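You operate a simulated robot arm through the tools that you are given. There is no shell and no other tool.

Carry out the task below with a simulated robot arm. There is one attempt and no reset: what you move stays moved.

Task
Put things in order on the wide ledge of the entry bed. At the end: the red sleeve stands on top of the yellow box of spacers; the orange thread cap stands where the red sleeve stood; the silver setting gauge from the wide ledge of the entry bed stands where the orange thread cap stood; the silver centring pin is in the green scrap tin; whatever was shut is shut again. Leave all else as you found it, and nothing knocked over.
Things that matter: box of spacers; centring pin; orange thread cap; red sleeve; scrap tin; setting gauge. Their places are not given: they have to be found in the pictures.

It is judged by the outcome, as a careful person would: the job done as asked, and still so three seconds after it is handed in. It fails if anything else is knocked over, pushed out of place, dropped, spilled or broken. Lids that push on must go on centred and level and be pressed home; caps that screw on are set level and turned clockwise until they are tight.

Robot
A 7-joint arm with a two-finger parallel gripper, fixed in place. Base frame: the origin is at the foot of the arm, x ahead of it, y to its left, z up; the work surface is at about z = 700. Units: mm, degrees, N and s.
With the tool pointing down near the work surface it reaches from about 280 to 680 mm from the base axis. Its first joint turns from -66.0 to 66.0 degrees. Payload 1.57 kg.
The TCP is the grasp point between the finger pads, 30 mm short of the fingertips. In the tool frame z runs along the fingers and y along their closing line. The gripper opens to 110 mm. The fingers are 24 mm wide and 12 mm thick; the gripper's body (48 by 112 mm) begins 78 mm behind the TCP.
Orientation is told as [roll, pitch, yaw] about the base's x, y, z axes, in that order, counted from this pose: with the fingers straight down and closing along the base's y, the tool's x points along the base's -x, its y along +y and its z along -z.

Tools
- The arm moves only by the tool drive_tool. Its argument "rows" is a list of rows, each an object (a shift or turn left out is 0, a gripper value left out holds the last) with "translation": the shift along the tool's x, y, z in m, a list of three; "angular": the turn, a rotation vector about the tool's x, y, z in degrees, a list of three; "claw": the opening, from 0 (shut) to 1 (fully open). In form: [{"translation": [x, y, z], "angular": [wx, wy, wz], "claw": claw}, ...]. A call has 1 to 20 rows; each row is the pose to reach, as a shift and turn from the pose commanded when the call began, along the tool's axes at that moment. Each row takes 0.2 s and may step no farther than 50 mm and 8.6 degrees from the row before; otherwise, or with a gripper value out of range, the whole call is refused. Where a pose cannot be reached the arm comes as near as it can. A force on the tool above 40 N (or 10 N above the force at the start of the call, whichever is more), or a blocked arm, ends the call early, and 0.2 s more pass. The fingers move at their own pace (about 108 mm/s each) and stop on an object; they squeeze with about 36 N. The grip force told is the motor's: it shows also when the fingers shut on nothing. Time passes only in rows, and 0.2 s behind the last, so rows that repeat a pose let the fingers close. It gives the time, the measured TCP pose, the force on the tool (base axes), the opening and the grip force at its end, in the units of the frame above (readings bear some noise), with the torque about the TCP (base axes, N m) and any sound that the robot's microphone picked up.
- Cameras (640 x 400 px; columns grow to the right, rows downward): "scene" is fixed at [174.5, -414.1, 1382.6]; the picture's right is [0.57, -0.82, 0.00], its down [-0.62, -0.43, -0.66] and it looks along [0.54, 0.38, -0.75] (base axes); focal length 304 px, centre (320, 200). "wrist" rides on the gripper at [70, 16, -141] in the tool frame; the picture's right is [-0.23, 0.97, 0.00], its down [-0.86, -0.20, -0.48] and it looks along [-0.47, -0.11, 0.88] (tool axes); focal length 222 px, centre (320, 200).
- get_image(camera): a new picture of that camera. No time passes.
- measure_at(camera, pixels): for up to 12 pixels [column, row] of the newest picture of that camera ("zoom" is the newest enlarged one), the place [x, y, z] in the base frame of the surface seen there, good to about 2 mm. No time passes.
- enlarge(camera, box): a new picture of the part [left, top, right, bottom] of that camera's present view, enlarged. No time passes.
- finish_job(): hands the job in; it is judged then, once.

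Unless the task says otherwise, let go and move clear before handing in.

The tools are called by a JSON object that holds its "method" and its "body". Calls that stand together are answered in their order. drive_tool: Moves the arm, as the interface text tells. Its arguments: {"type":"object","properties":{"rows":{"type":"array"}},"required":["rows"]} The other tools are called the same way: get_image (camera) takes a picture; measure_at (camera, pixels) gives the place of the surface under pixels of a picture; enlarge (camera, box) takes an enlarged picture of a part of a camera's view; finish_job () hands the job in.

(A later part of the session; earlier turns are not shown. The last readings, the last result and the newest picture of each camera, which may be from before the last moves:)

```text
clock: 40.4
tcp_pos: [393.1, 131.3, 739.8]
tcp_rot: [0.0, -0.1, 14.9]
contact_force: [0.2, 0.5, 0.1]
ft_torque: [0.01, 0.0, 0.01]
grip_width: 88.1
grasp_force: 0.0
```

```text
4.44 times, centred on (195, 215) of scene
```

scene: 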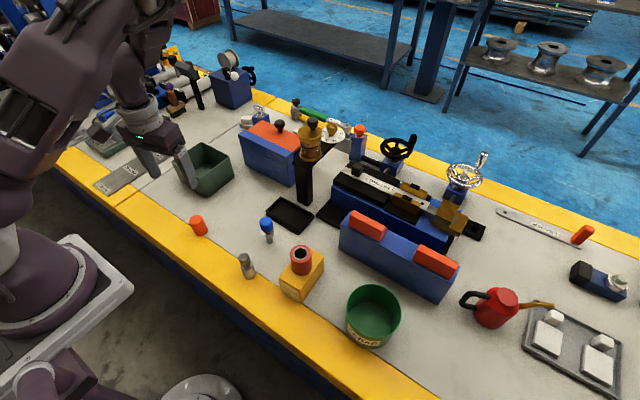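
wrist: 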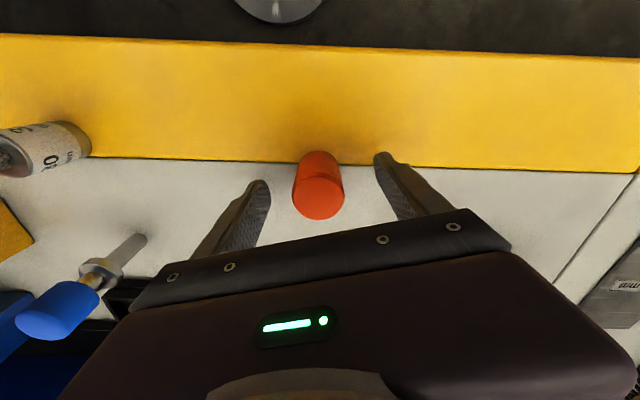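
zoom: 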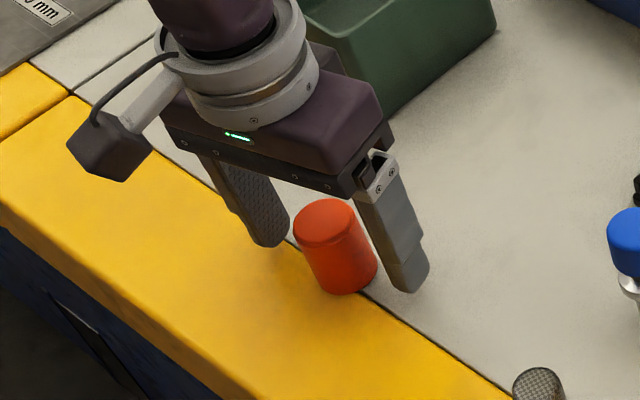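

The cap sits about 3 mm nearer the base than the TCP (reading x=393.1 versus 389.7). I'll nudge by that and close the fingers.

{"method": "drive_tool", "body": {"rows": [{"translation": [0.003, 0.0003, 0]}, {"translation": [0.003, 0.0003, 0]}, {"translation": [0.003, 0.0003, 0], "claw": 0.5}, {"translation": [0.003, 0.0003, 0], "claw": 0.3}, {"translation": [0.003, 0.0003, 0], "claw": 0.15}, {"translation": [0.003, 0.0003, 0], "claw": 0.15}, {"translation": [0.003, 0.0003, 0], "claw": 0.15}]}}

{"method": "get_image", "body": {"camera": "wrist"}}

```text
clock: 42.0
tcp_pos: [389.3, 130.4, 739.7]
tcp_rot: [-0.1, 0.0, 15.1]
contact_force: [0.3, 0.7, 0.3]
ft_torque: [0.0, 0.0, 0.01]
grip_width: 35.0
grasp_force: 35.5
```

```text
taken
```

wrist: 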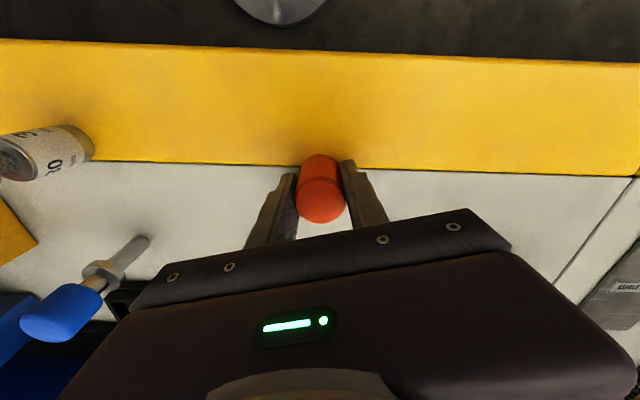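

The cap is gripped at 35 mm. I'll lift straight up about 150 mm and look at what, if anything, was underneath.

{"method": "drive_tool", "body": {"rows": [{"translation": [0, 0, -0.003]}, {"translation": [0, 0, -0.01]}, {"translation": [0, 0, -0.03]}, {"translation": [0, 0, -0.06]}, {"translation": [0, 0, -0.1]}, {"translation": [0, 0, -0.14]}, {"translation": [0, 0, -0.16]}, {"translation": [0, 0, -0.16]}]}}

{"method": "get_image", "body": {"camera": "wrist"}}

{"method": "enlarge", "body": {"camera": "scene", "box": [130, 150, 270, 260]}}

```text
clock: 43.8
tcp_pos: [390.4, 130.0, 898.3]
tcp_rot: [0.0, -0.1, 14.9]
contact_force: [0.7, -0.7, 0.0]
ft_torque: [-0.04, 0.02, 0.01]
grip_width: 34.6
grasp_force: 35.8
```

```text
taken
```

wrist: 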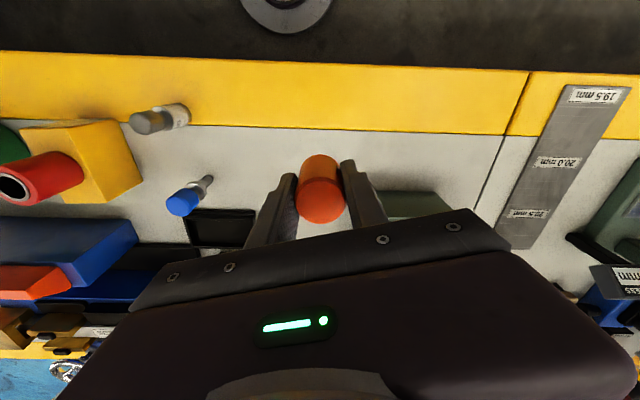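

```text
3.64 times, centred on (200, 205) of scene
```

zoom: 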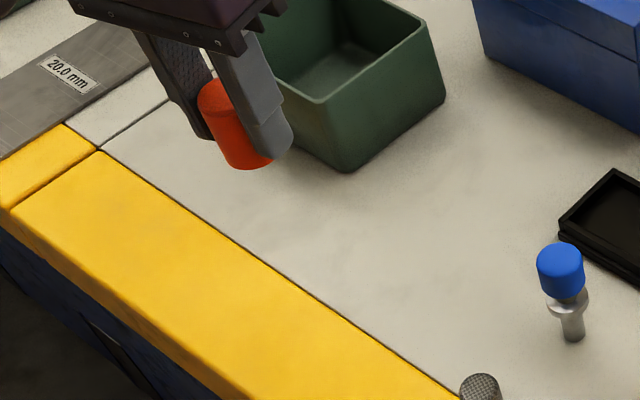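

Nothing was hidden under the cap and its spot is bare. I'll carry it to the sleeve's old place at (369.7,270.4).

{"method": "drive_tool", "body": {"rows": [{"translation": [-0.002, 0.014, 0], "angular": [0, 0, -1.5]}, {"translation": [-0.005, 0.042, 0], "angular": [0, 0, -4.5]}, {"translation": [-0.0092, 0.077, 0], "angular": [0, 0, -8.3]}, {"translation": [-0.0134, 0.112, 0], "angular": [0, 0, -12]}, {"translation": [-0.0157, 0.132, 0], "angular": [0, 0, -14.1]}, {"translation": [-0.0167, 0.1405, 0], "angular": [0, 0, -15]}, {"translation": [-0.0167, 0.1405, 0], "angular": [0, 0, -15]}]}}

{"method": "drive_tool", "body": {"rows": [{"translation": [0, 0, 0]}]}}

```text
clock: 45.4
tcp_pos: [369.3, 270.3, 899.2]
tcp_rot: [-0.1, -0.1, 30.0]
contact_force: [0.1, 0.2, -0.3]
ft_torque: [0.01, 0.0, 0.0]
grip_width: 34.7
grasp_force: 35.8
```

```text
clock: 45.8
tcp_pos: [367.9, 271.0, 899.3]
tcp_rot: [0.1, -0.1, 30.0]
contact_force: [0.8, -0.4, -0.8]
ft_torque: [0.02, 0.02, -0.03]
grip_width: 34.6
grasp_force: 35.9
```

The pose is within about 1 mm of target. I'll lower the cap to about 5 mm above the ledge.

{"method": "drive_tool", "body": {"rows": [{"translation": [-0.0007, -0.0006, 0.03]}, {"translation": [-0.0007, -0.0006, 0.07]}, {"translation": [-0.0007, -0.0006, 0.105]}, {"translation": [-0.0007, -0.0006, 0.13]}, {"translation": [-0.0007, -0.0006, 0.147]}, {"translation": [-0.0007, -0.0006, 0.153]}, {"translation": [-0.0007, -0.0006, 0.153]}]}}

{"method": "drive_tool", "body": {"rows": [{"translation": [0, 0, 0]}]}}

{"method": "enlarge", "body": {"camera": "wrist", "box": [270, 130, 370, 230]}}

{"method": "measure_at", "body": {"camera": "zoom", "pixels": [[240, 270], [400, 270], [325, 200], [325, 345], [265, 215], [385, 325], [385, 215], [265, 325]]}}

```text
clock: 47.4
tcp_pos: [371.4, 268.9, 747.3]
tcp_rot: [0.0, 0.1, 30.1]
contact_force: [0.0, -0.4, -0.7]
ft_torque: [0.0, 0.01, 0.0]
grip_width: 34.5
grasp_force: 36.4
```

```text
clock: 47.8
tcp_pos: [371.2, 269.1, 747.0]
tcp_rot: [0.1, 0.0, 30.0]
contact_force: [-0.8, -0.9, 0.0]
ft_torque: [-0.01, 0.02, 0.01]
grip_width: 34.6
grasp_force: 36.3
```

```text
4.00 times, centred on (320, 180) of wrist
```

zoom: 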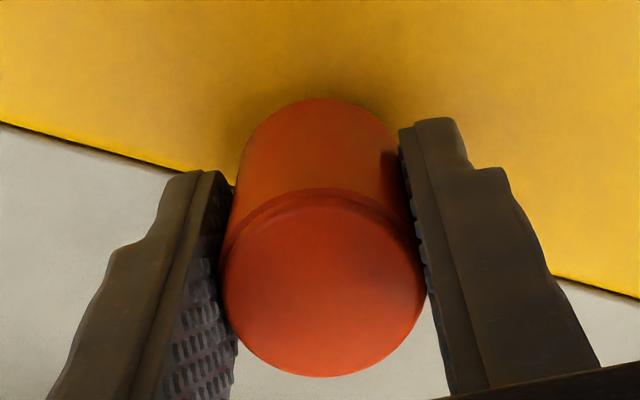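

```text
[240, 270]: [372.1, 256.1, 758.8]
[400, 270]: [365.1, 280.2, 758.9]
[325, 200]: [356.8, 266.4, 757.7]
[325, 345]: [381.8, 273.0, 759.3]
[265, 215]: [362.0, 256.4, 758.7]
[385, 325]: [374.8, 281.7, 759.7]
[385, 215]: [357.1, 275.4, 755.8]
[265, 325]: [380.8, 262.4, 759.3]
```

The cap hangs about 6 mm above the ledge with its centre ≈ (371,269.6). I'll shift (-1.3,+0.8) and lower 5 mm, then creep.

{"method": "drive_tool", "body": {"rows": [{"translation": [0.0007, 0.0013, 0.002]}, {"translation": [0.0007, 0.0013, 0.004]}, {"translation": [0.0007, 0.0013, 0.005]}, {"translation": [0.0007, 0.0013, 0.005]}]}}

{"method": "drive_tool", "body": {"rows": [{"translation": [0, 0, 0.0006]}, {"translation": [0, 0, 0.0012]}, {"translation": [0, 0, 0.0012]}]}}

```text
clock: 48.8
tcp_pos: [369.2, 269.9, 740.6]
tcp_rot: [0.0, 0.1, 30.0]
contact_force: [0.0, -0.6, -0.9]
ft_torque: [0.02, -0.04, 0.01]
grip_width: 34.3
grasp_force: 36.1
```

```text
clock: 49.6
tcp_pos: [369.3, 270.2, 739.9]
tcp_rot: [-0.1, 0.0, 29.9]
contact_force: [0.7, -0.1, 0.4]
ft_torque: [0.0, 0.05, -0.01]
grip_width: 34.3
grasp_force: 35.8
```

{"method": "drive_tool", "body": {"rows": [{"translation": [0, 0, 0.0005]}, {"translation": [0, 0, 0.001]}, {"translation": [0, 0, 0.001]}]}}

```text
clock: 50.4
tcp_pos: [370.5, 269.1, 740.8]
tcp_rot: [0.1, 0.1, 29.9]
contact_force: [2.5, -1.6, 8.5]
ft_torque: [-0.09, 0.0, 0.02]
grip_width: 34.6
grasp_force: 36.0
```

An 8.5 N push shows the cap is resting on the surface. I'll open the fingers in place.

{"method": "drive_tool", "body": {"rows": [{"translation": [0, 0, -0.0002], "claw": 0.36}, {"translation": [0, 0, -0.0002], "claw": 0.45}, {"translation": [0, 0, -0.0002], "claw": 0.6}, {"translation": [0, 0, -0.0002], "claw": 0.65}]}}

{"method": "enlarge", "body": {"camera": "wrist", "box": [230, 100, 410, 230]}}

{"method": "enlarge", "body": {"camera": "scene", "box": [110, 160, 220, 250]}}

```text
clock: 51.4
tcp_pos: [368.8, 269.8, 739.9]
tcp_rot: [-0.1, 0.0, 30.1]
contact_force: [-0.2, -0.5, 1.3]
ft_torque: [0.01, -0.01, -0.03]
grip_width: 71.8
grasp_force: 0.0
```

```text
3.08 times, centred on (320, 165) of wrist
```

zoom: 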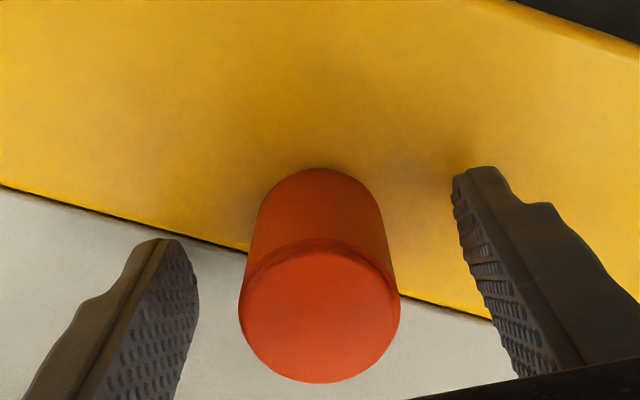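

```text
4.44 times, centred on (165, 205) of scene
```

zoom: 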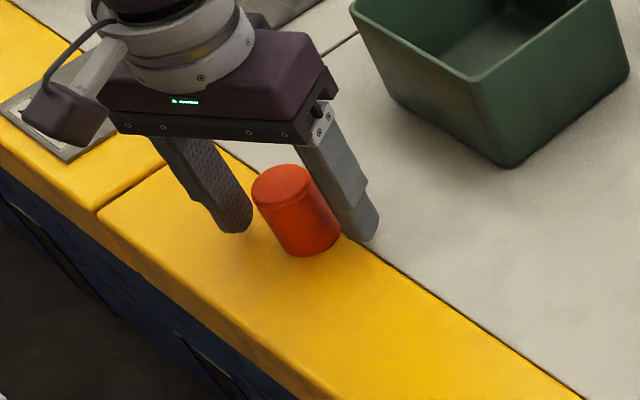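

The cap is standing free where the sleeve was. I'll rise straight up, then head toward the setting gauge near (367,-76).

{"method": "drive_tool", "body": {"rows": [{"translation": [0, 0, -0.02]}, {"translation": [0, 0, -0.06]}, {"translation": [0, 0, -0.1]}, {"translation": [0, 0, -0.14]}, {"translation": [0, 0, -0.18]}, {"translation": [0, 0, -0.18]}]}}

{"method": "enlarge", "body": {"camera": "wrist", "box": [285, 95, 355, 165]}}

{"method": "measure_at", "body": {"camera": "zoom", "pixels": [[320, 200], [280, 200], [360, 200], [320, 160], [320, 240], [320, 120], [320, 280], [240, 240], [400, 240]]}}

{"method": "get_image", "body": {"camera": "scene"}}

```text
clock: 52.8
tcp_pos: [366.4, 270.5, 915.7]
tcp_rot: [0.0, 0.1, 29.9]
contact_force: [-0.7, -0.5, -0.1]
ft_torque: [0.02, -0.01, 0.01]
grip_width: 71.4
grasp_force: 0.0
```

```text
5.71 times, centred on (320, 130) of wrist
```

zoom: 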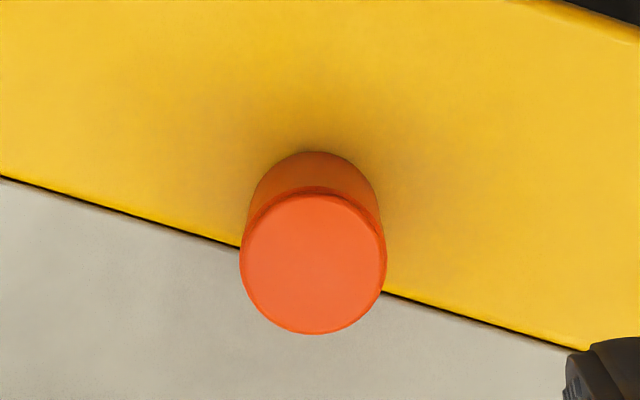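

```text
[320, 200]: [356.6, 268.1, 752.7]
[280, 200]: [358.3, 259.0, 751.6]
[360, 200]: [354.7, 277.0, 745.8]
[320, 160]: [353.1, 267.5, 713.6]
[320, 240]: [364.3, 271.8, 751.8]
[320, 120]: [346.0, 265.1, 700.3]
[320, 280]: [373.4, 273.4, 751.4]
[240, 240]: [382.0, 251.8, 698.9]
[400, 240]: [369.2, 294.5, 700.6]
```

```text
taken
```

scene: 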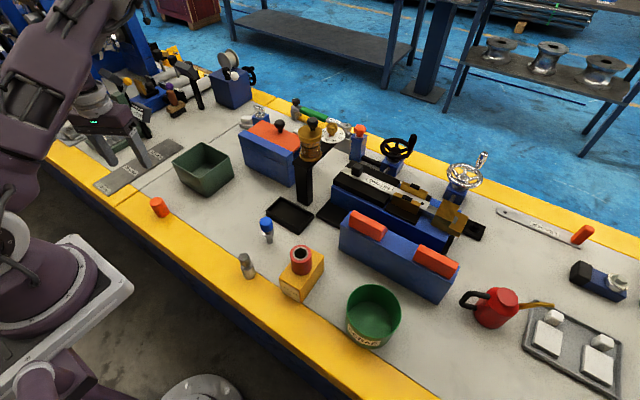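

The cap is centred at about (369.8,271), within 1 mm of the sleeve's old spot, and the scene looks right. Now I'll move above the setting gauge with yaw about -10°.

{"method": "drive_tool", "body": {"rows": [{"translation": [0.007, -0.012, 0], "angular": [0, 0, 1.6]}, {"translation": [0.0209, -0.0359, 0], "angular": [0, 0, 4.8]}, {"translation": [0.0383, -0.0658, 0], "angular": [0, 0, 8.8]}, {"translation": [0.0574, -0.0987, 0], "angular": [0, 0, 13.2]}, {"translation": [0.0765, -0.1316, 0], "angular": [0, 0, 17.6]}, {"translation": [0.0956, -0.1645, 0], "angular": [0, 0, 22]}, {"translation": [0.1148, -0.1974, 0], "angular": [0, 0, 26.4]}, {"translation": [0.1339, -0.2303, 0], "angular": [0, 0, 30.8]}, {"translation": [0.1513, -0.2602, 0], "angular": [0, 0, 34.8]}, {"translation": [0.1652, -0.2841, 0], "angular": [0, 0, 38]}, {"translation": [0.1739, -0.2991, 0], "angular": [0, 0, 40]}, {"translation": [0.1739, -0.2991, 0], "angular": [0, 0, 40]}]}}

{"method": "get_image", "body": {"camera": "wrist"}}

{"method": "get_image", "body": {"camera": "scene"}}

```text
clock: 55.4
tcp_pos: [367.2, -78.8, 918.2]
tcp_rot: [0.0, 0.1, -10.0]
contact_force: [0.2, -0.2, -0.6]
ft_torque: [-0.02, 0.0, 0.01]
grip_width: 71.5
grasp_force: 0.0
```

```text
taken
```

wrist: 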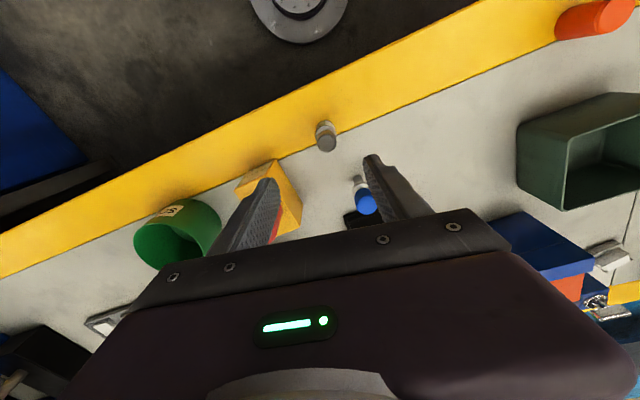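

```text
taken
```

scene: 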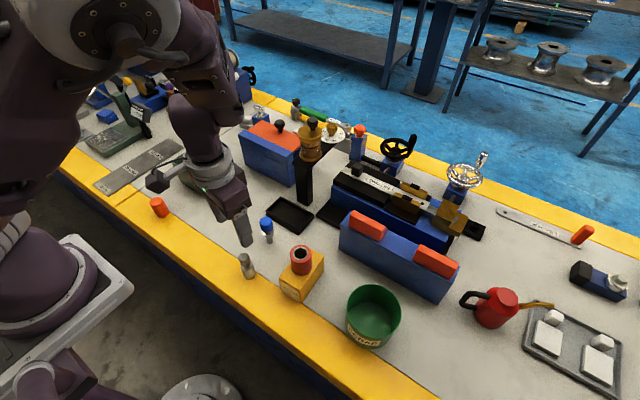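

The gauge is just below the tool at wrist (326,137). I'll zoom in and measure its knob rim and body.

{"method": "enlarge", "body": {"camera": "wrist", "box": [295, 105, 355, 165]}}

{"method": "measure_at", "body": {"camera": "zoom", "pixels": [[360, 260], [310, 262], [412, 262], [360, 220], [360, 300], [280, 180], [420, 160], [340, 120], [300, 140], [400, 120], [280, 150], [350, 135]]}}

{"method": "drive_tool", "body": {"rows": [{"translation": [0, 0, 0]}]}}

```text
6.67 times, centred on (325, 135) of wrist
```

zoom: 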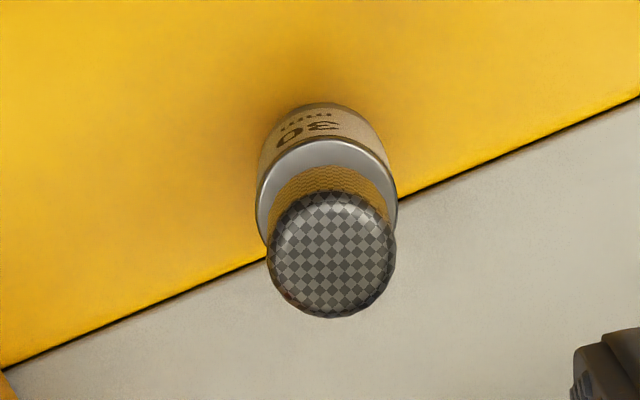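

```text
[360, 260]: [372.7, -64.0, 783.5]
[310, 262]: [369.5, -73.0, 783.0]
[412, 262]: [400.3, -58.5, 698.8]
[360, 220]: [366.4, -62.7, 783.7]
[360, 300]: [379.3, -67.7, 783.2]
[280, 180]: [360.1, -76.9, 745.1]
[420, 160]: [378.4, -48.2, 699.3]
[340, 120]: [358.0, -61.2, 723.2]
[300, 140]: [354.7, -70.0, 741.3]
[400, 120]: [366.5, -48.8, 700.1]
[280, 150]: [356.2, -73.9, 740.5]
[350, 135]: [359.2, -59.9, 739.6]
```

```text
clock: 55.8
tcp_pos: [367.4, -76.1, 919.2]
tcp_rot: [0.1, 0.0, -10.0]
contact_force: [-0.1, 0.2, 0.9]
ft_torque: [0.01, -0.01, -0.01]
grip_width: 71.7
grasp_force: 0.0
```

The gauge's axis is at ≈ (369.8,-68.9), top 784, body 30 mm wide up to z≈745. I'll shift over it while lowering to z≈830, then verify.

{"method": "drive_tool", "body": {"rows": [{"translation": [-0.001, 0.0086, 0.02]}, {"translation": [-0.001, 0.0086, 0.05]}, {"translation": [-0.001, 0.0086, 0.075]}, {"translation": [-0.001, 0.0086, 0.089]}, {"translation": [-0.001, 0.0086, 0.089]}]}}

{"method": "drive_tool", "body": {"rows": [{"translation": [0, 0, 0]}]}}

{"method": "get_image", "body": {"camera": "wrist"}}

{"method": "enlarge", "body": {"camera": "wrist", "box": [280, 110, 380, 210]}}

{"method": "measure_at", "body": {"camera": "zoom", "pixels": [[300, 250], [260, 250], [340, 250], [300, 210], [300, 290], [320, 200]]}}

```text
clock: 57.0
tcp_pos: [369.8, -67.4, 831.4]
tcp_rot: [0.0, -0.1, -10.0]
contact_force: [-0.4, 0.1, 0.3]
ft_torque: [-0.01, -0.01, 0.01]
grip_width: 71.4
grasp_force: 0.0
```

```text
clock: 57.4
tcp_pos: [370.1, -67.6, 830.6]
tcp_rot: [0.1, 0.0, -10.0]
contact_force: [-0.6, 0.2, -0.6]
ft_torque: [0.02, 0.03, 0.02]
grip_width: 71.4
grasp_force: 0.1
```

```text
taken
```

wrist: 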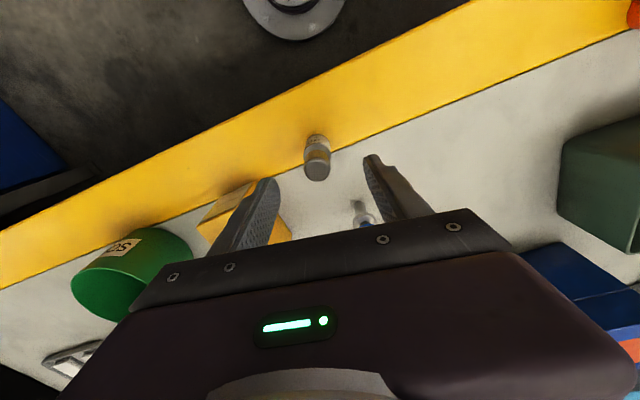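

```text
4.00 times, centred on (330, 160) of wrist
```

zoom: 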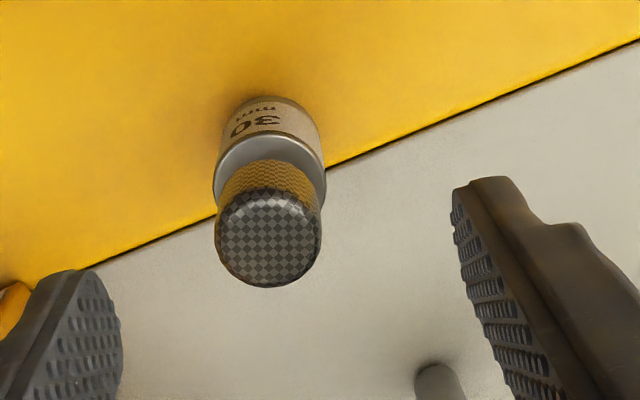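

```text
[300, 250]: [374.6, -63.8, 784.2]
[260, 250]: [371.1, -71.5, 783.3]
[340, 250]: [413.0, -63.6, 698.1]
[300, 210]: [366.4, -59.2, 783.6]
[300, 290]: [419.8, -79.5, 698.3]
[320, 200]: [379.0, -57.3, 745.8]
```

The gauge's knob centre is ≈ (369.3,-68.6) while the TCP reads (370,-67.5), so I'll shift about (-0.9,-1.8) and descend to z≈735.

{"method": "drive_tool", "body": {"rows": [{"translation": [0.0006, -0.0019, 0.02]}, {"translation": [0.0006, -0.0019, 0.045]}, {"translation": [0.0006, -0.0019, 0.065]}, {"translation": [0.0006, -0.0019, 0.082]}, {"translation": [0.0006, -0.0019, 0.092]}, {"translation": [0.0006, -0.0019, 0.0955]}, {"translation": [0.0006, -0.0019, 0.0955]}]}}

{"method": "enlarge", "body": {"camera": "wrist", "box": [230, 100, 420, 240]}}

{"method": "enlarge", "body": {"camera": "scene", "box": [200, 200, 330, 310]}}

```text
clock: 59.0
tcp_pos: [367.5, -69.6, 733.4]
tcp_rot: [0.0, 0.0, -10.1]
contact_force: [-0.5, 0.7, 0.0]
ft_torque: [0.02, -0.01, -0.02]
grip_width: 71.3
grasp_force: 0.0
```

```text
2.86 times, centred on (325, 170) of wrist
```

zoom: 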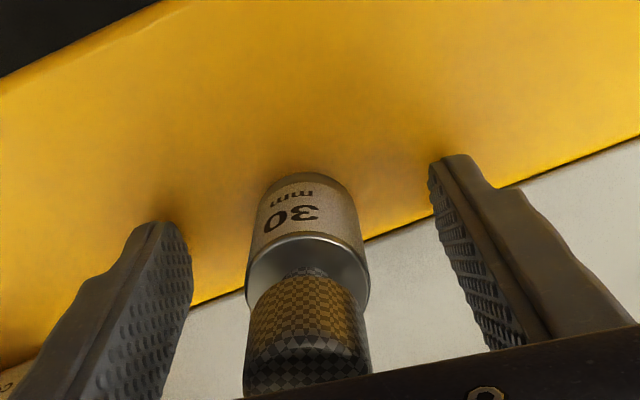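

```text
3.64 times, centred on (265, 255) of scene
```

zoom: 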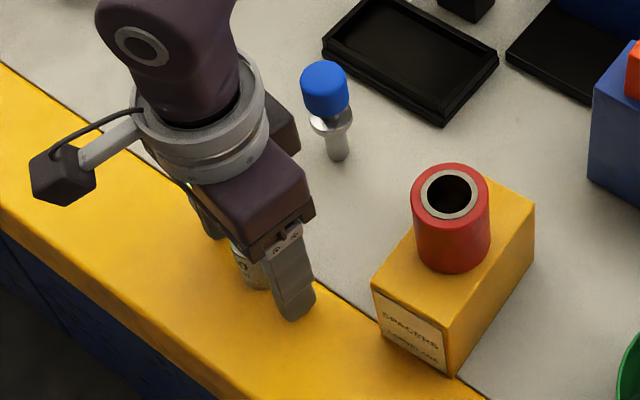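

The gauge's body lies centred between the pads. I'll close the gripper on it.

{"method": "drive_tool", "body": {"rows": [{"claw": 0.5}, {"claw": 0.35}, {"claw": 0.15}, {"claw": 0.1}, {"claw": 0.1}, {"claw": 0.1}]}}

{"method": "enlarge", "body": {"camera": "wrist", "box": [230, 100, 420, 240]}}

```text
clock: 60.4
tcp_pos: [368.2, -69.9, 734.2]
tcp_rot: [-0.1, 0.0, -10.0]
contact_force: [-0.2, -0.2, -0.3]
ft_torque: [-0.04, -0.01, 0.0]
grip_width: 29.2
grasp_force: 35.9
```

```text
2.86 times, centred on (325, 170) of wrist
```

zoom: 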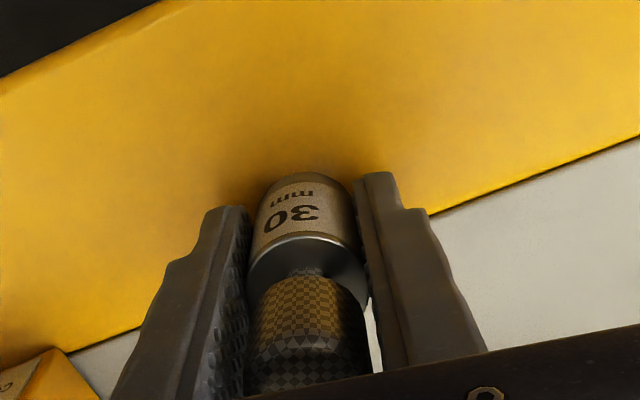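

The gauge is held at about 29–30 mm with 36 N. I'll lift it straight up.

{"method": "drive_tool", "body": {"rows": [{"translation": [0, 0, -0.004]}, {"translation": [0, 0, -0.015]}, {"translation": [0, 0, -0.04]}, {"translation": [0, 0, -0.08]}, {"translation": [0, 0, -0.12]}, {"translation": [0, 0, -0.15]}, {"translation": [0, 0, -0.16]}, {"translation": [0, 0, -0.16]}]}}

{"method": "get_image", "body": {"camera": "wrist"}}

{"method": "get_image", "body": {"camera": "scene"}}

```text
clock: 62.2
tcp_pos: [369.8, -70.2, 893.0]
tcp_rot: [0.0, 0.0, -10.0]
contact_force: [-0.3, 0.2, -1.9]
ft_torque: [-0.03, 0.02, 0.03]
grip_width: 29.5
grasp_force: 36.4
```

```text
taken
```

wrist: 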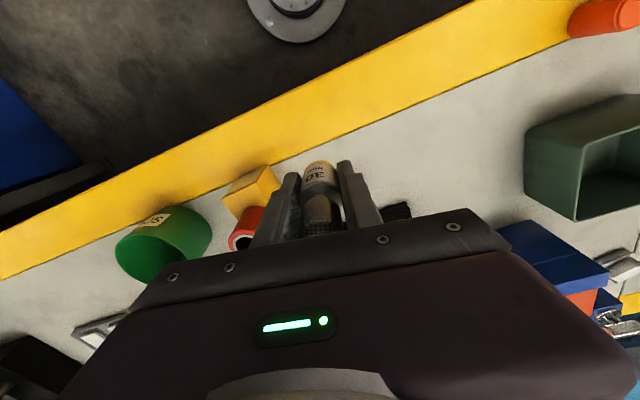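

```text
taken
```

scene: 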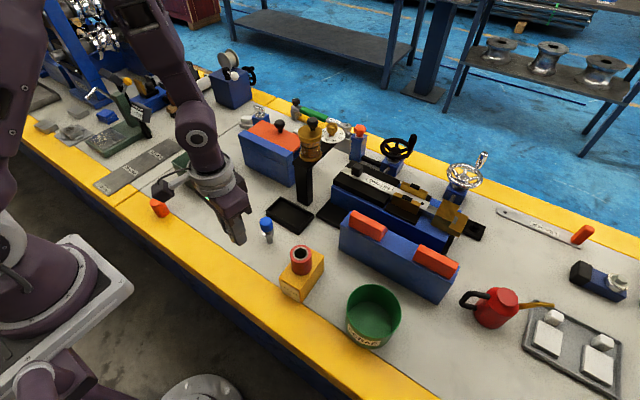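

The gauge is up and its spot is bare. I'll carry it to the cap's old place at (389.7,130.8).

{"method": "drive_tool", "body": {"rows": [{"translation": [0.0007, 0.0101, 0], "angular": [0, 0, -1.25]}, {"translation": [0.0025, 0.0343, 0], "angular": [0, 0, -4.25]}, {"translation": [0.005, 0.0685, 0], "angular": [0, 0, -8.5]}, {"translation": [0.0075, 0.1028, 0], "angular": [0, 0, -12.75]}, {"translation": [0.01, 0.137, 0], "angular": [0, 0, -17]}, {"translation": [0.0125, 0.1713, 0], "angular": [0, 0, -21.25]}, {"translation": [0.0141, 0.1934, 0], "angular": [0, 0, -24]}, {"translation": [0.0147, 0.2015, 0], "angular": [0, 0, -25]}, {"translation": [0.0147, 0.2015, 0], "angular": [0, 0, -25]}]}}

{"method": "drive_tool", "body": {"rows": [{"translation": [0, 0, 0]}]}}

{"method": "drive_tool", "body": {"rows": [{"translation": [0, 0, 0]}]}}

```text
clock: 64.2
tcp_pos: [388.9, 133.2, 895.9]
tcp_rot: [0.0, 0.0, 15.0]
contact_force: [-0.3, -0.1, -1.3]
ft_torque: [0.02, 0.01, 0.02]
grip_width: 29.4
grasp_force: 35.9
```

```text
clock: 64.6
tcp_pos: [389.3, 132.0, 895.7]
tcp_rot: [0.0, 0.0, 15.0]
contact_force: [-0.1, -0.9, -1.6]
ft_torque: [-0.02, 0.03, -0.02]
grip_width: 29.6
grasp_force: 35.7
```

```text
clock: 65.0
tcp_pos: [388.0, 133.9, 895.7]
tcp_rot: [0.0, 0.0, 15.0]
contact_force: [0.5, -0.4, -1.7]
ft_torque: [-0.01, -0.01, 0.01]
grip_width: 29.3
grasp_force: 36.5
```

The average reading is (388.7,133.0), so I'll correct about -2.2 mm in y and lower to about 10 mm above the surface, then measure the gauge's position.

{"method": "drive_tool", "body": {"rows": [{"translation": [0.0006, -0.0021, 0.03]}, {"translation": [0.0006, -0.0021, 0.07]}, {"translation": [0.0006, -0.0021, 0.105]}, {"translation": [0.0006, -0.0021, 0.13]}, {"translation": [0.0006, -0.0021, 0.145]}, {"translation": [0.0006, -0.0021, 0.15]}, {"translation": [0.0006, -0.0021, 0.15]}]}}

{"method": "drive_tool", "body": {"rows": [{"translation": [0, 0, 0]}]}}

{"method": "enlarge", "body": {"camera": "wrist", "box": [270, 130, 380, 240]}}

{"method": "enlarge", "body": {"camera": "scene", "box": [150, 180, 250, 260]}}

```text
clock: 66.6
tcp_pos: [389.0, 132.0, 746.3]
tcp_rot: [0.0, -0.1, 15.0]
contact_force: [0.4, -0.4, -1.1]
ft_torque: [0.0, 0.04, -0.01]
grip_width: 29.3
grasp_force: 36.6
```

```text
clock: 67.0
tcp_pos: [389.3, 130.0, 746.0]
tcp_rot: [-0.1, 0.0, 14.9]
contact_force: [0.4, 0.0, -2.2]
ft_torque: [-0.02, -0.02, 0.03]
grip_width: 29.4
grasp_force: 36.0
```

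```text
3.64 times, centred on (325, 185) of wrist
```

zoom: 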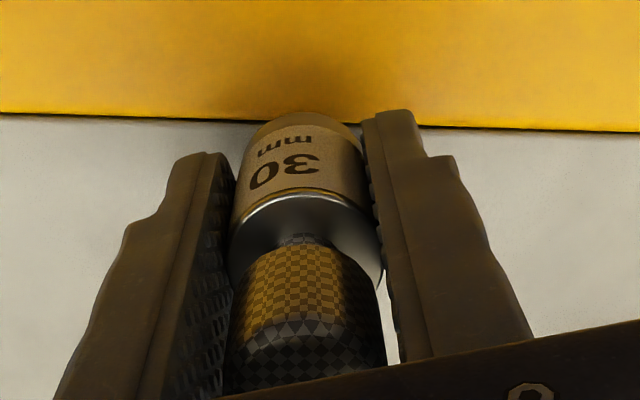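

```text
5.00 times, centred on (200, 220) of scene
```

zoom: 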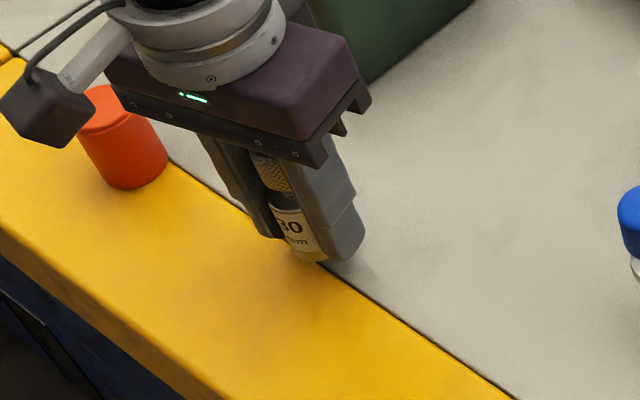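

I'll measure points on the gauge's body and neck in this view to get its axis relative to the target.

{"method": "enlarge", "body": {"camera": "wrist", "box": [270, 130, 380, 240]}}

{"method": "measure_at", "body": {"camera": "zoom", "pixels": [[300, 170], [255, 170], [345, 170], [303, 125], [300, 205], [245, 225], [365, 225], [300, 330], [250, 320], [350, 320], [300, 270], [300, 360]]}}

```text
3.64 times, centred on (325, 185) of wrist
```

zoom: 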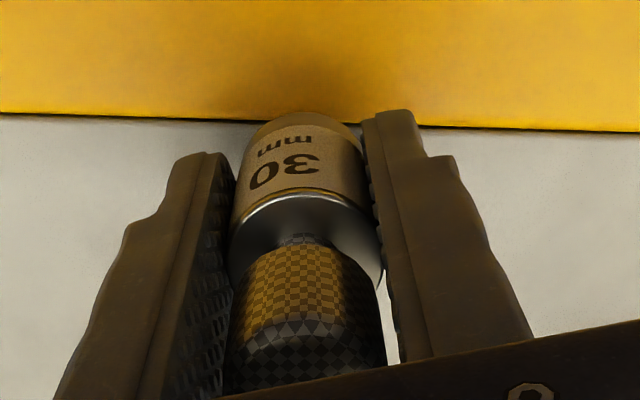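

```text
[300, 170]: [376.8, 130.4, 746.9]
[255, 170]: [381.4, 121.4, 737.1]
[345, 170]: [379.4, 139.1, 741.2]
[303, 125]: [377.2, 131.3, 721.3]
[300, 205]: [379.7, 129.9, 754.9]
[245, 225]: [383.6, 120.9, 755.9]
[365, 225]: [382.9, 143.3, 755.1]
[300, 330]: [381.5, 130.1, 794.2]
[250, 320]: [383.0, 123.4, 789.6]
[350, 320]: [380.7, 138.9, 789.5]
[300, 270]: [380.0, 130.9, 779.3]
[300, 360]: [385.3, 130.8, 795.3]
```

The gauge's axis is at ≈ (391.7,131.0), 11.5 mm above the surface. I'll shift -2 mm in x and lower 10 mm, then creep down.

{"method": "drive_tool", "body": {"rows": [{"translation": [0.002, 0.0003, 0.003]}, {"translation": [0.002, 0.0003, 0.006]}, {"translation": [0.002, 0.0003, 0.009]}, {"translation": [0.002, 0.0003, 0.01]}, {"translation": [0.002, 0.0003, 0.01]}]}}

{"method": "drive_tool", "body": {"rows": [{"translation": [0, 0, 0.0006]}, {"translation": [0, 0, 0.0012]}, {"translation": [0, 0, 0.0012]}]}}

```text
clock: 68.2
tcp_pos: [387.9, 128.8, 736.5]
tcp_rot: [0.0, -0.1, 15.0]
contact_force: [-0.2, 0.0, -1.2]
ft_torque: [0.02, -0.02, 0.01]
grip_width: 29.4
grasp_force: 36.0
```

```text
clock: 69.0
tcp_pos: [386.9, 128.9, 734.2]
tcp_rot: [0.0, 0.0, 15.0]
contact_force: [-3.7, 3.0, 11.7]
ft_torque: [0.07, 0.12, 0.0]
grip_width: 29.4
grasp_force: 36.1
```

An 11.7 N push means the gauge is standing on the surface. I'll ease 0.3 mm and open the fingers.

{"method": "drive_tool", "body": {"rows": [{"translation": [0, 0, -0.0004]}, {"translation": [0, 0, -0.0004], "claw": 0.3}, {"translation": [0, 0, -0.0004], "claw": 0.42}, {"translation": [0, 0, -0.0004], "claw": 0.55}, {"translation": [0, 0, -0.0004], "claw": 0.6}, {"translation": [0, 0, -0.0004], "claw": 0.6}]}}

{"method": "enlarge", "body": {"camera": "wrist", "box": [250, 130, 400, 240]}}

{"method": "enlarge", "body": {"camera": "scene", "box": [150, 180, 250, 260]}}

```text
clock: 70.4
tcp_pos: [387.4, 129.2, 735.1]
tcp_rot: [0.0, 0.0, 15.0]
contact_force: [-0.7, 0.8, -0.5]
ft_torque: [-0.02, -0.01, 0.03]
grip_width: 65.8
grasp_force: 0.0
```

```text
3.64 times, centred on (325, 185) of wrist
```

zoom: 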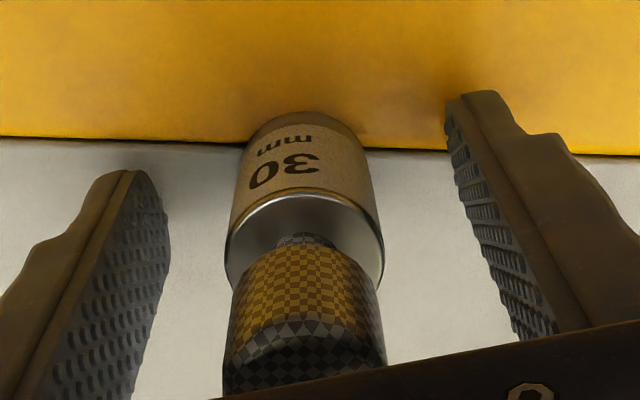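

```text
5.00 times, centred on (200, 220) of scene
```

zoom: 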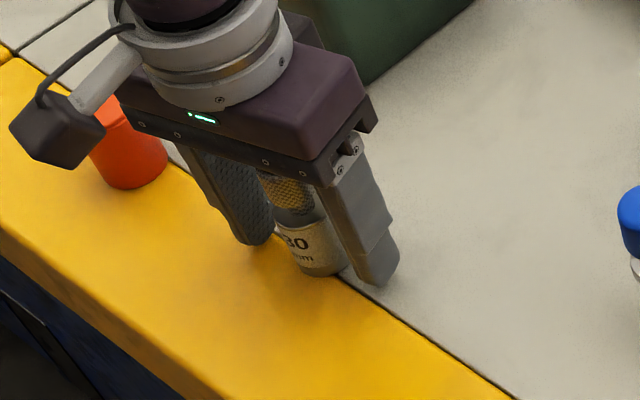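

The gauge stands free. I'll rise straight up about 165 mm and check its position.

{"method": "drive_tool", "body": {"rows": [{"translation": [0, 0, -0.015]}, {"translation": [0, 0, -0.045]}, {"translation": [0, 0, -0.085]}, {"translation": [0, 0, -0.125]}, {"translation": [0, 0, -0.165]}, {"translation": [0, 0, -0.165]}]}}

{"method": "get_image", "body": {"camera": "wrist"}}

{"method": "enlarge", "body": {"camera": "wrist", "box": [285, 100, 355, 170]}}

{"method": "measure_at", "body": {"camera": "zoom", "pixels": [[320, 250], [280, 250], [360, 250], [320, 210], [320, 290], [320, 170], [320, 140], [320, 120]]}}

{"method": "get_image", "body": {"camera": "scene"}}

```text
clock: 71.8
tcp_pos: [386.7, 128.8, 899.7]
tcp_rot: [0.0, 0.0, 15.1]
contact_force: [-0.2, 0.2, -0.9]
ft_torque: [-0.02, -0.02, 0.03]
grip_width: 66.2
grasp_force: 0.0
```

```text
taken
```

wrist: 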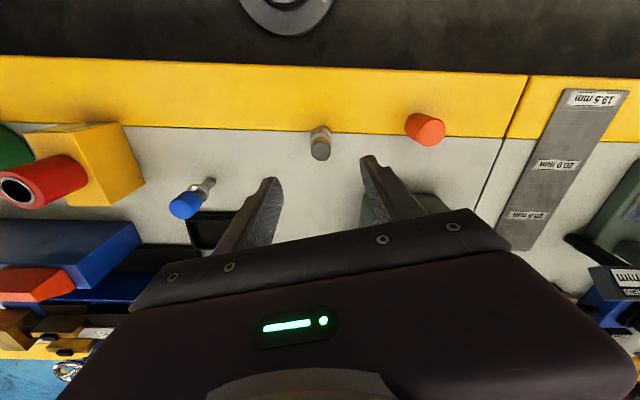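

```text
5.71 times, centred on (320, 135) of wrist
```

zoom: 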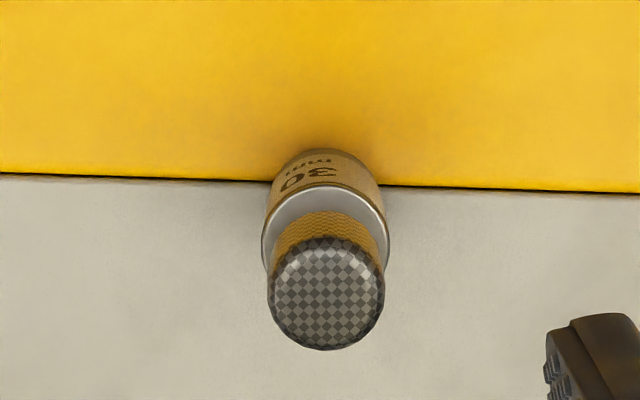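

```text
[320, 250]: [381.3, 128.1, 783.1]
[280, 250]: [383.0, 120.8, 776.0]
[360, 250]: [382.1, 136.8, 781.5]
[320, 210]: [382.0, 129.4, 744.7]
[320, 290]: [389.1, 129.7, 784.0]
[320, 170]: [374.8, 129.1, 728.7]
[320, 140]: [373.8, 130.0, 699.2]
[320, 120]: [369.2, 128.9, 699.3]
```

```text
taken
```

scene: 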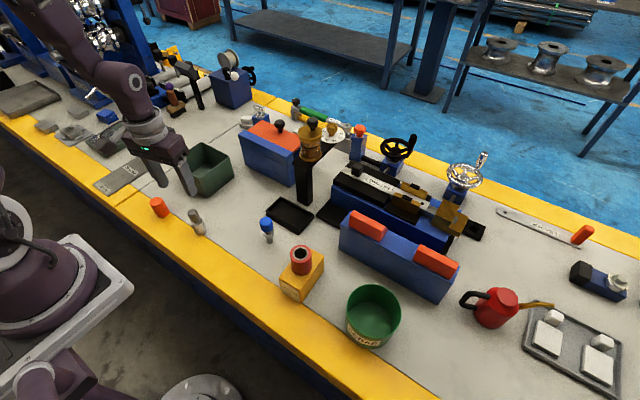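

The gauge now stands at ≈ (389.8,130.8), exactly where the cap was. Before taking the blue-headed pin, I'll zoom once more over the left bench, now unobstructed, and the remaining corners for any other silver pin or shut container.

{"method": "enlarge", "body": {"camera": "scene", "box": [0, 60, 150, 160]}}

{"method": "enlarge", "body": {"camera": "scene", "box": [100, 40, 270, 150]}}

{"method": "enlarge", "body": {"camera": "scene", "box": [230, 85, 320, 145]}}

{"method": "enlarge", "body": {"camera": "wrist", "box": [400, 80, 640, 260]}}

{"method": "enlarge", "body": {"camera": "scene", "box": [245, 205, 295, 255]}}

```text
4.00 times, centred on (75, 110) of scene
```

zoom: 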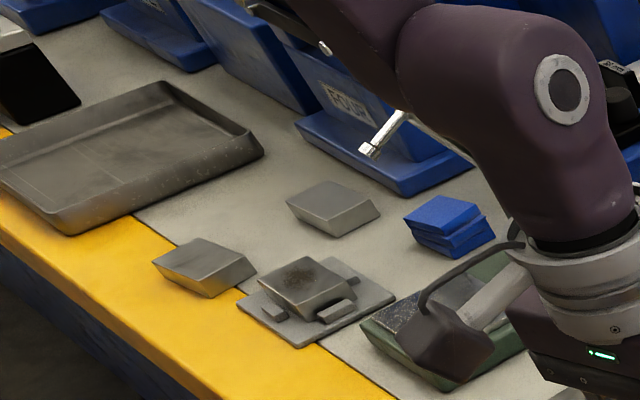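

```text
3.64 times, centred on (185, 95) of scene
```

zoom: 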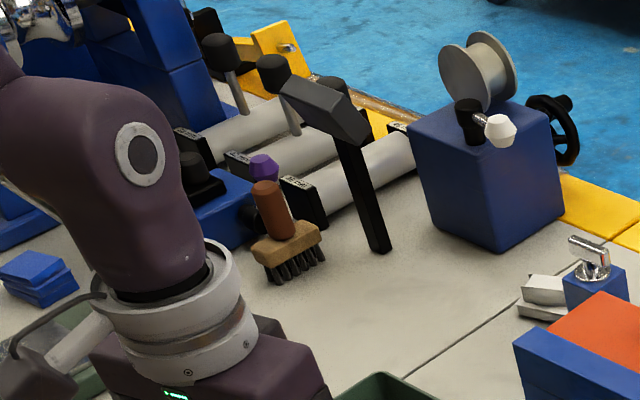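

```text
6.67 times, centred on (275, 115) of scene
```

zoom: 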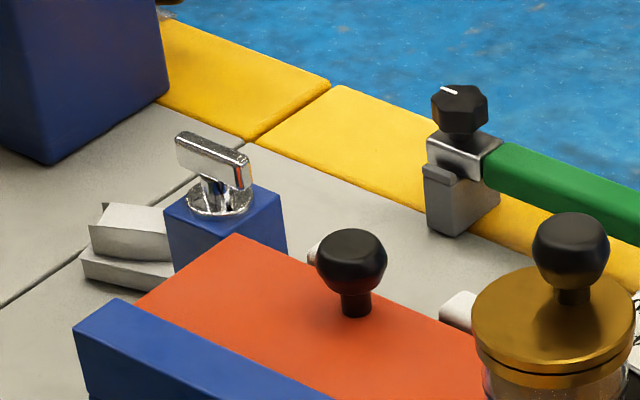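

```text
2.22 times, centred on (520, 170) of wrist
```

zoom: 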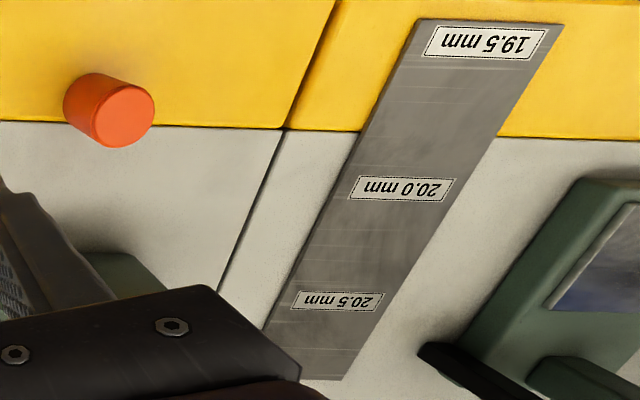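

```text
8.00 times, centred on (270, 230) of scene
```

zoom: 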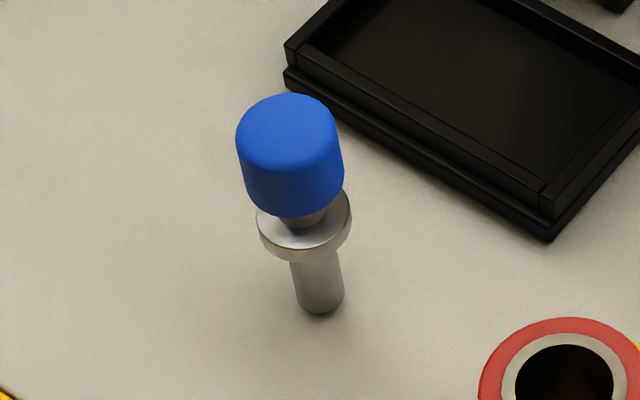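

No other pin or openable container turned up, so the blue-gripped silver pin at scene (266,232) is the centring pin. I'll move above it with yaw near -5° and measure it.

{"method": "drive_tool", "body": {"rows": [{"translation": [-0.0015, -0.0096, 0], "angular": [0, 0, 1]}, {"translation": [-0.0061, -0.0383, 0], "angular": [0, 0, 4]}, {"translation": [-0.0122, -0.0766, 0], "angular": [0, 0, 8]}, {"translation": [-0.0183, -0.1149, 0], "angular": [0, 0, 12]}, {"translation": [-0.0244, -0.1532, 0], "angular": [0, 0, 16]}, {"translation": [-0.029, -0.1819, 0], "angular": [0, 0, 19]}, {"translation": [-0.0305, -0.1915, 0], "angular": [0, 0, 20]}, {"translation": [-0.0305, -0.1915, 0], "angular": [0, 0, 20]}]}}

{"method": "get_image", "body": {"camera": "wrist"}}

{"method": "enlarge", "body": {"camera": "wrist", "box": [285, 105, 355, 175]}}

{"method": "measure_at", "body": {"camera": "zoom", "pixels": [[320, 240], [280, 240], [360, 240], [320, 200], [320, 280], [320, 160], [300, 150], [340, 150], [320, 130], [320, 110]]}}

```text
clock: 73.6
tcp_pos: [464.6, -47.1, 897.6]
tcp_rot: [0.0, 0.0, -4.9]
contact_force: [-1.0, 0.3, 0.7]
ft_torque: [-0.01, -0.01, -0.02]
grip_width: 65.8
grasp_force: 0.1
```

```text
taken
```

wrist: 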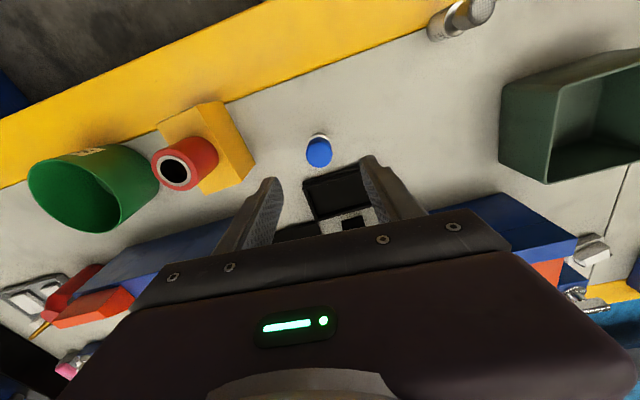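

```text
5.71 times, centred on (320, 140) of wrist
```

zoom: 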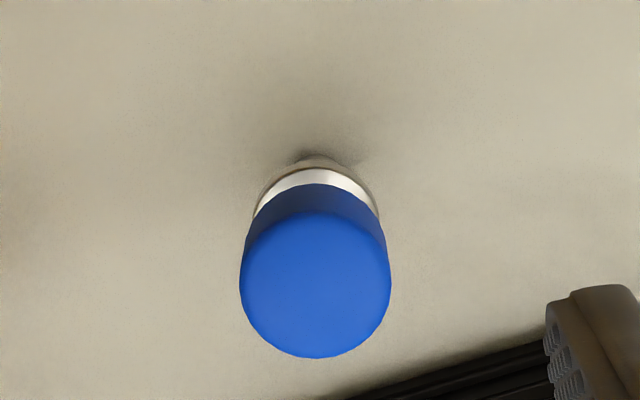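

```text
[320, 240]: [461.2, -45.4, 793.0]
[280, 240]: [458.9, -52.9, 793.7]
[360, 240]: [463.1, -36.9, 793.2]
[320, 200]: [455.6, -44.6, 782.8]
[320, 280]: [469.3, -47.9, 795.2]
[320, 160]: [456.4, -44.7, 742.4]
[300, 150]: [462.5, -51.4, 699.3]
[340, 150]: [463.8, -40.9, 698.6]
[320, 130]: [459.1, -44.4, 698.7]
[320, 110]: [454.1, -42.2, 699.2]
```

The pin's head centre is ≈ (469.8,-48.9), top 795, about 29 mm wide. I'll shift over it, lower to z≈830 and verify.

{"method": "drive_tool", "body": {"rows": [{"translation": [-0.0053, -0.0013, 0.015]}, {"translation": [-0.0053, -0.0013, 0.04]}, {"translation": [-0.0053, -0.0013, 0.06]}, {"translation": [-0.0053, -0.0013, 0.068]}, {"translation": [-0.0053, -0.0013, 0.068]}]}}

{"method": "drive_tool", "body": {"rows": [{"translation": [0, 0, 0]}]}}

{"method": "enlarge", "body": {"camera": "wrist", "box": [250, 100, 400, 220]}}

{"method": "measure_at", "body": {"camera": "zoom", "pixels": [[290, 240], [260, 240], [320, 240], [290, 220], [290, 270], [290, 180]]}}

```text
clock: 74.8
tcp_pos: [473.1, -48.7, 829.6]
tcp_rot: [0.0, 0.1, -5.1]
contact_force: [-0.8, 0.4, 0.7]
ft_torque: [0.02, 0.0, -0.03]
grip_width: 66.3
grasp_force: 0.0
```

```text
clock: 75.2
tcp_pos: [473.1, -48.9, 829.7]
tcp_rot: [0.0, 0.0, -5.1]
contact_force: [0.0, -0.8, -0.3]
ft_torque: [0.01, 0.03, -0.03]
grip_width: 66.0
grasp_force: 0.2
```

```text
3.33 times, centred on (325, 160) of wrist
```

zoom: 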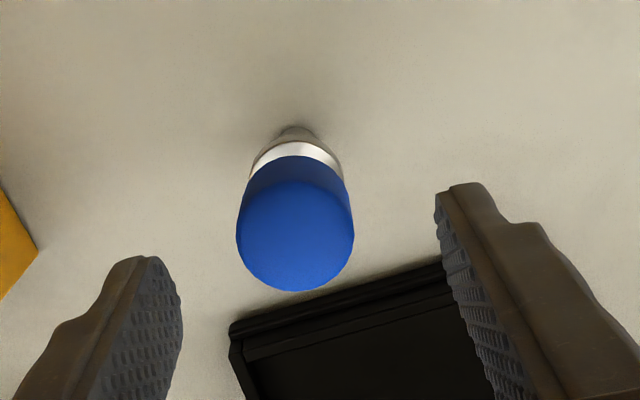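

```text
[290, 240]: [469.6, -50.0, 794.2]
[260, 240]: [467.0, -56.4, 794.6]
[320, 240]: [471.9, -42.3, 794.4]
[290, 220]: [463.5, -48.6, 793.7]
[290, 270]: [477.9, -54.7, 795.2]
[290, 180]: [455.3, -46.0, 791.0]
```

The head is centred at (469.3,-48.8) against the TCP's 473.1 in x. I'll shift -3.6 mm in x, descend to z≈776 and close on the head.

{"method": "drive_tool", "body": {"rows": [{"translation": [0.0036, -0.0003, 0.015]}, {"translation": [0.0036, -0.0003, 0.035]}, {"translation": [0.0036, -0.0003, 0.048]}, {"translation": [0.0036, -0.0003, 0.0535]}, {"translation": [0.0036, -0.0003, 0.0535]}]}}

{"method": "enlarge", "body": {"camera": "wrist", "box": [250, 100, 400, 230]}}

{"method": "enlarge", "body": {"camera": "scene", "box": [220, 190, 330, 280]}}

```text
clock: 76.4
tcp_pos: [468.4, -50.1, 777.5]
tcp_rot: [0.0, -0.1, -5.0]
contact_force: [0.1, -0.5, 0.1]
ft_torque: [-0.01, 0.01, -0.03]
grip_width: 66.4
grasp_force: 0.1
```

```text
3.08 times, centred on (325, 165) of wrist
```

zoom: 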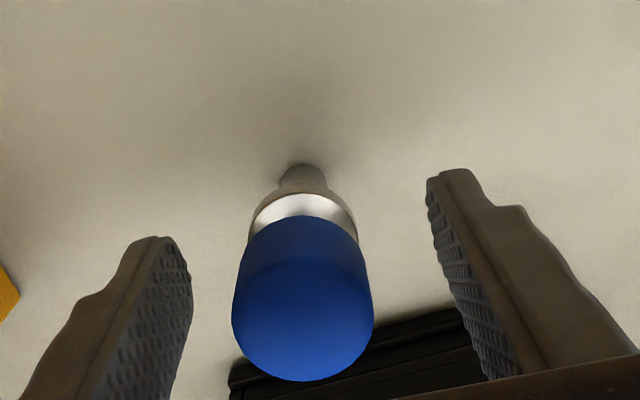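

```text
4.44 times, centred on (275, 235) of scene
```

zoom: 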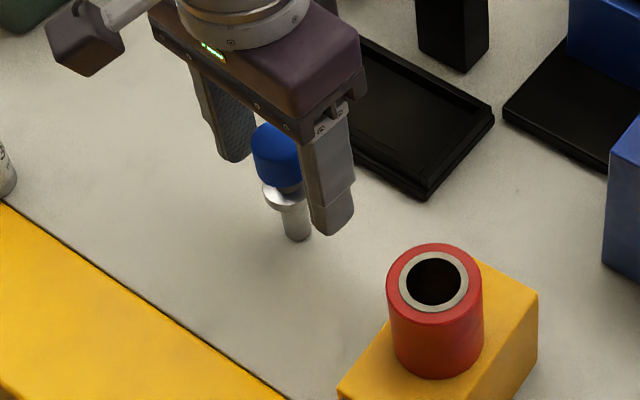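

The head sits about 1 mm to the left of the finger mid-line. I'll nudge that and close gently.

{"method": "drive_tool", "body": {"rows": [{"translation": [0, -0.001, 0]}, {"translation": [0, -0.001, 0]}, {"translation": [0, -0.001, 0], "claw": 0.45}, {"translation": [0, -0.001, 0], "claw": 0.35}, {"translation": [0, -0.001, 0], "claw": 0.28}, {"translation": [0, -0.001, 0], "claw": 0.15}, {"translation": [0, -0.001, 0], "claw": 0.12}, {"translation": [0, -0.001, 0], "claw": 0.12}]}}

{"method": "enlarge", "body": {"camera": "wrist", "box": [250, 100, 400, 230]}}

```text
clock: 78.2
tcp_pos: [469.1, -49.0, 776.6]
tcp_rot: [0.1, 0.0, -5.0]
contact_force: [0.7, 0.4, 1.6]
ft_torque: [0.04, 0.02, 0.01]
grip_width: 28.9
grasp_force: 36.2
```

```text
3.08 times, centred on (325, 165) of wrist
```

zoom: 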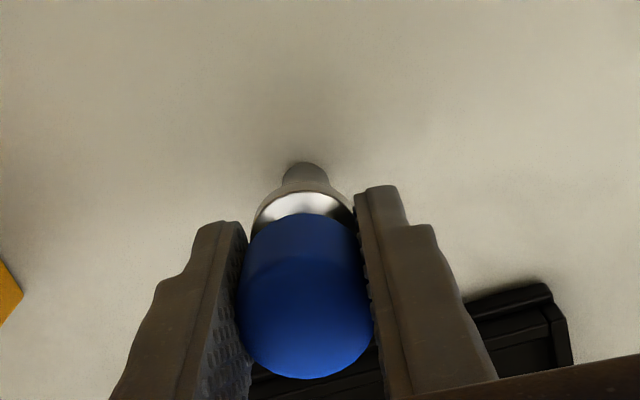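

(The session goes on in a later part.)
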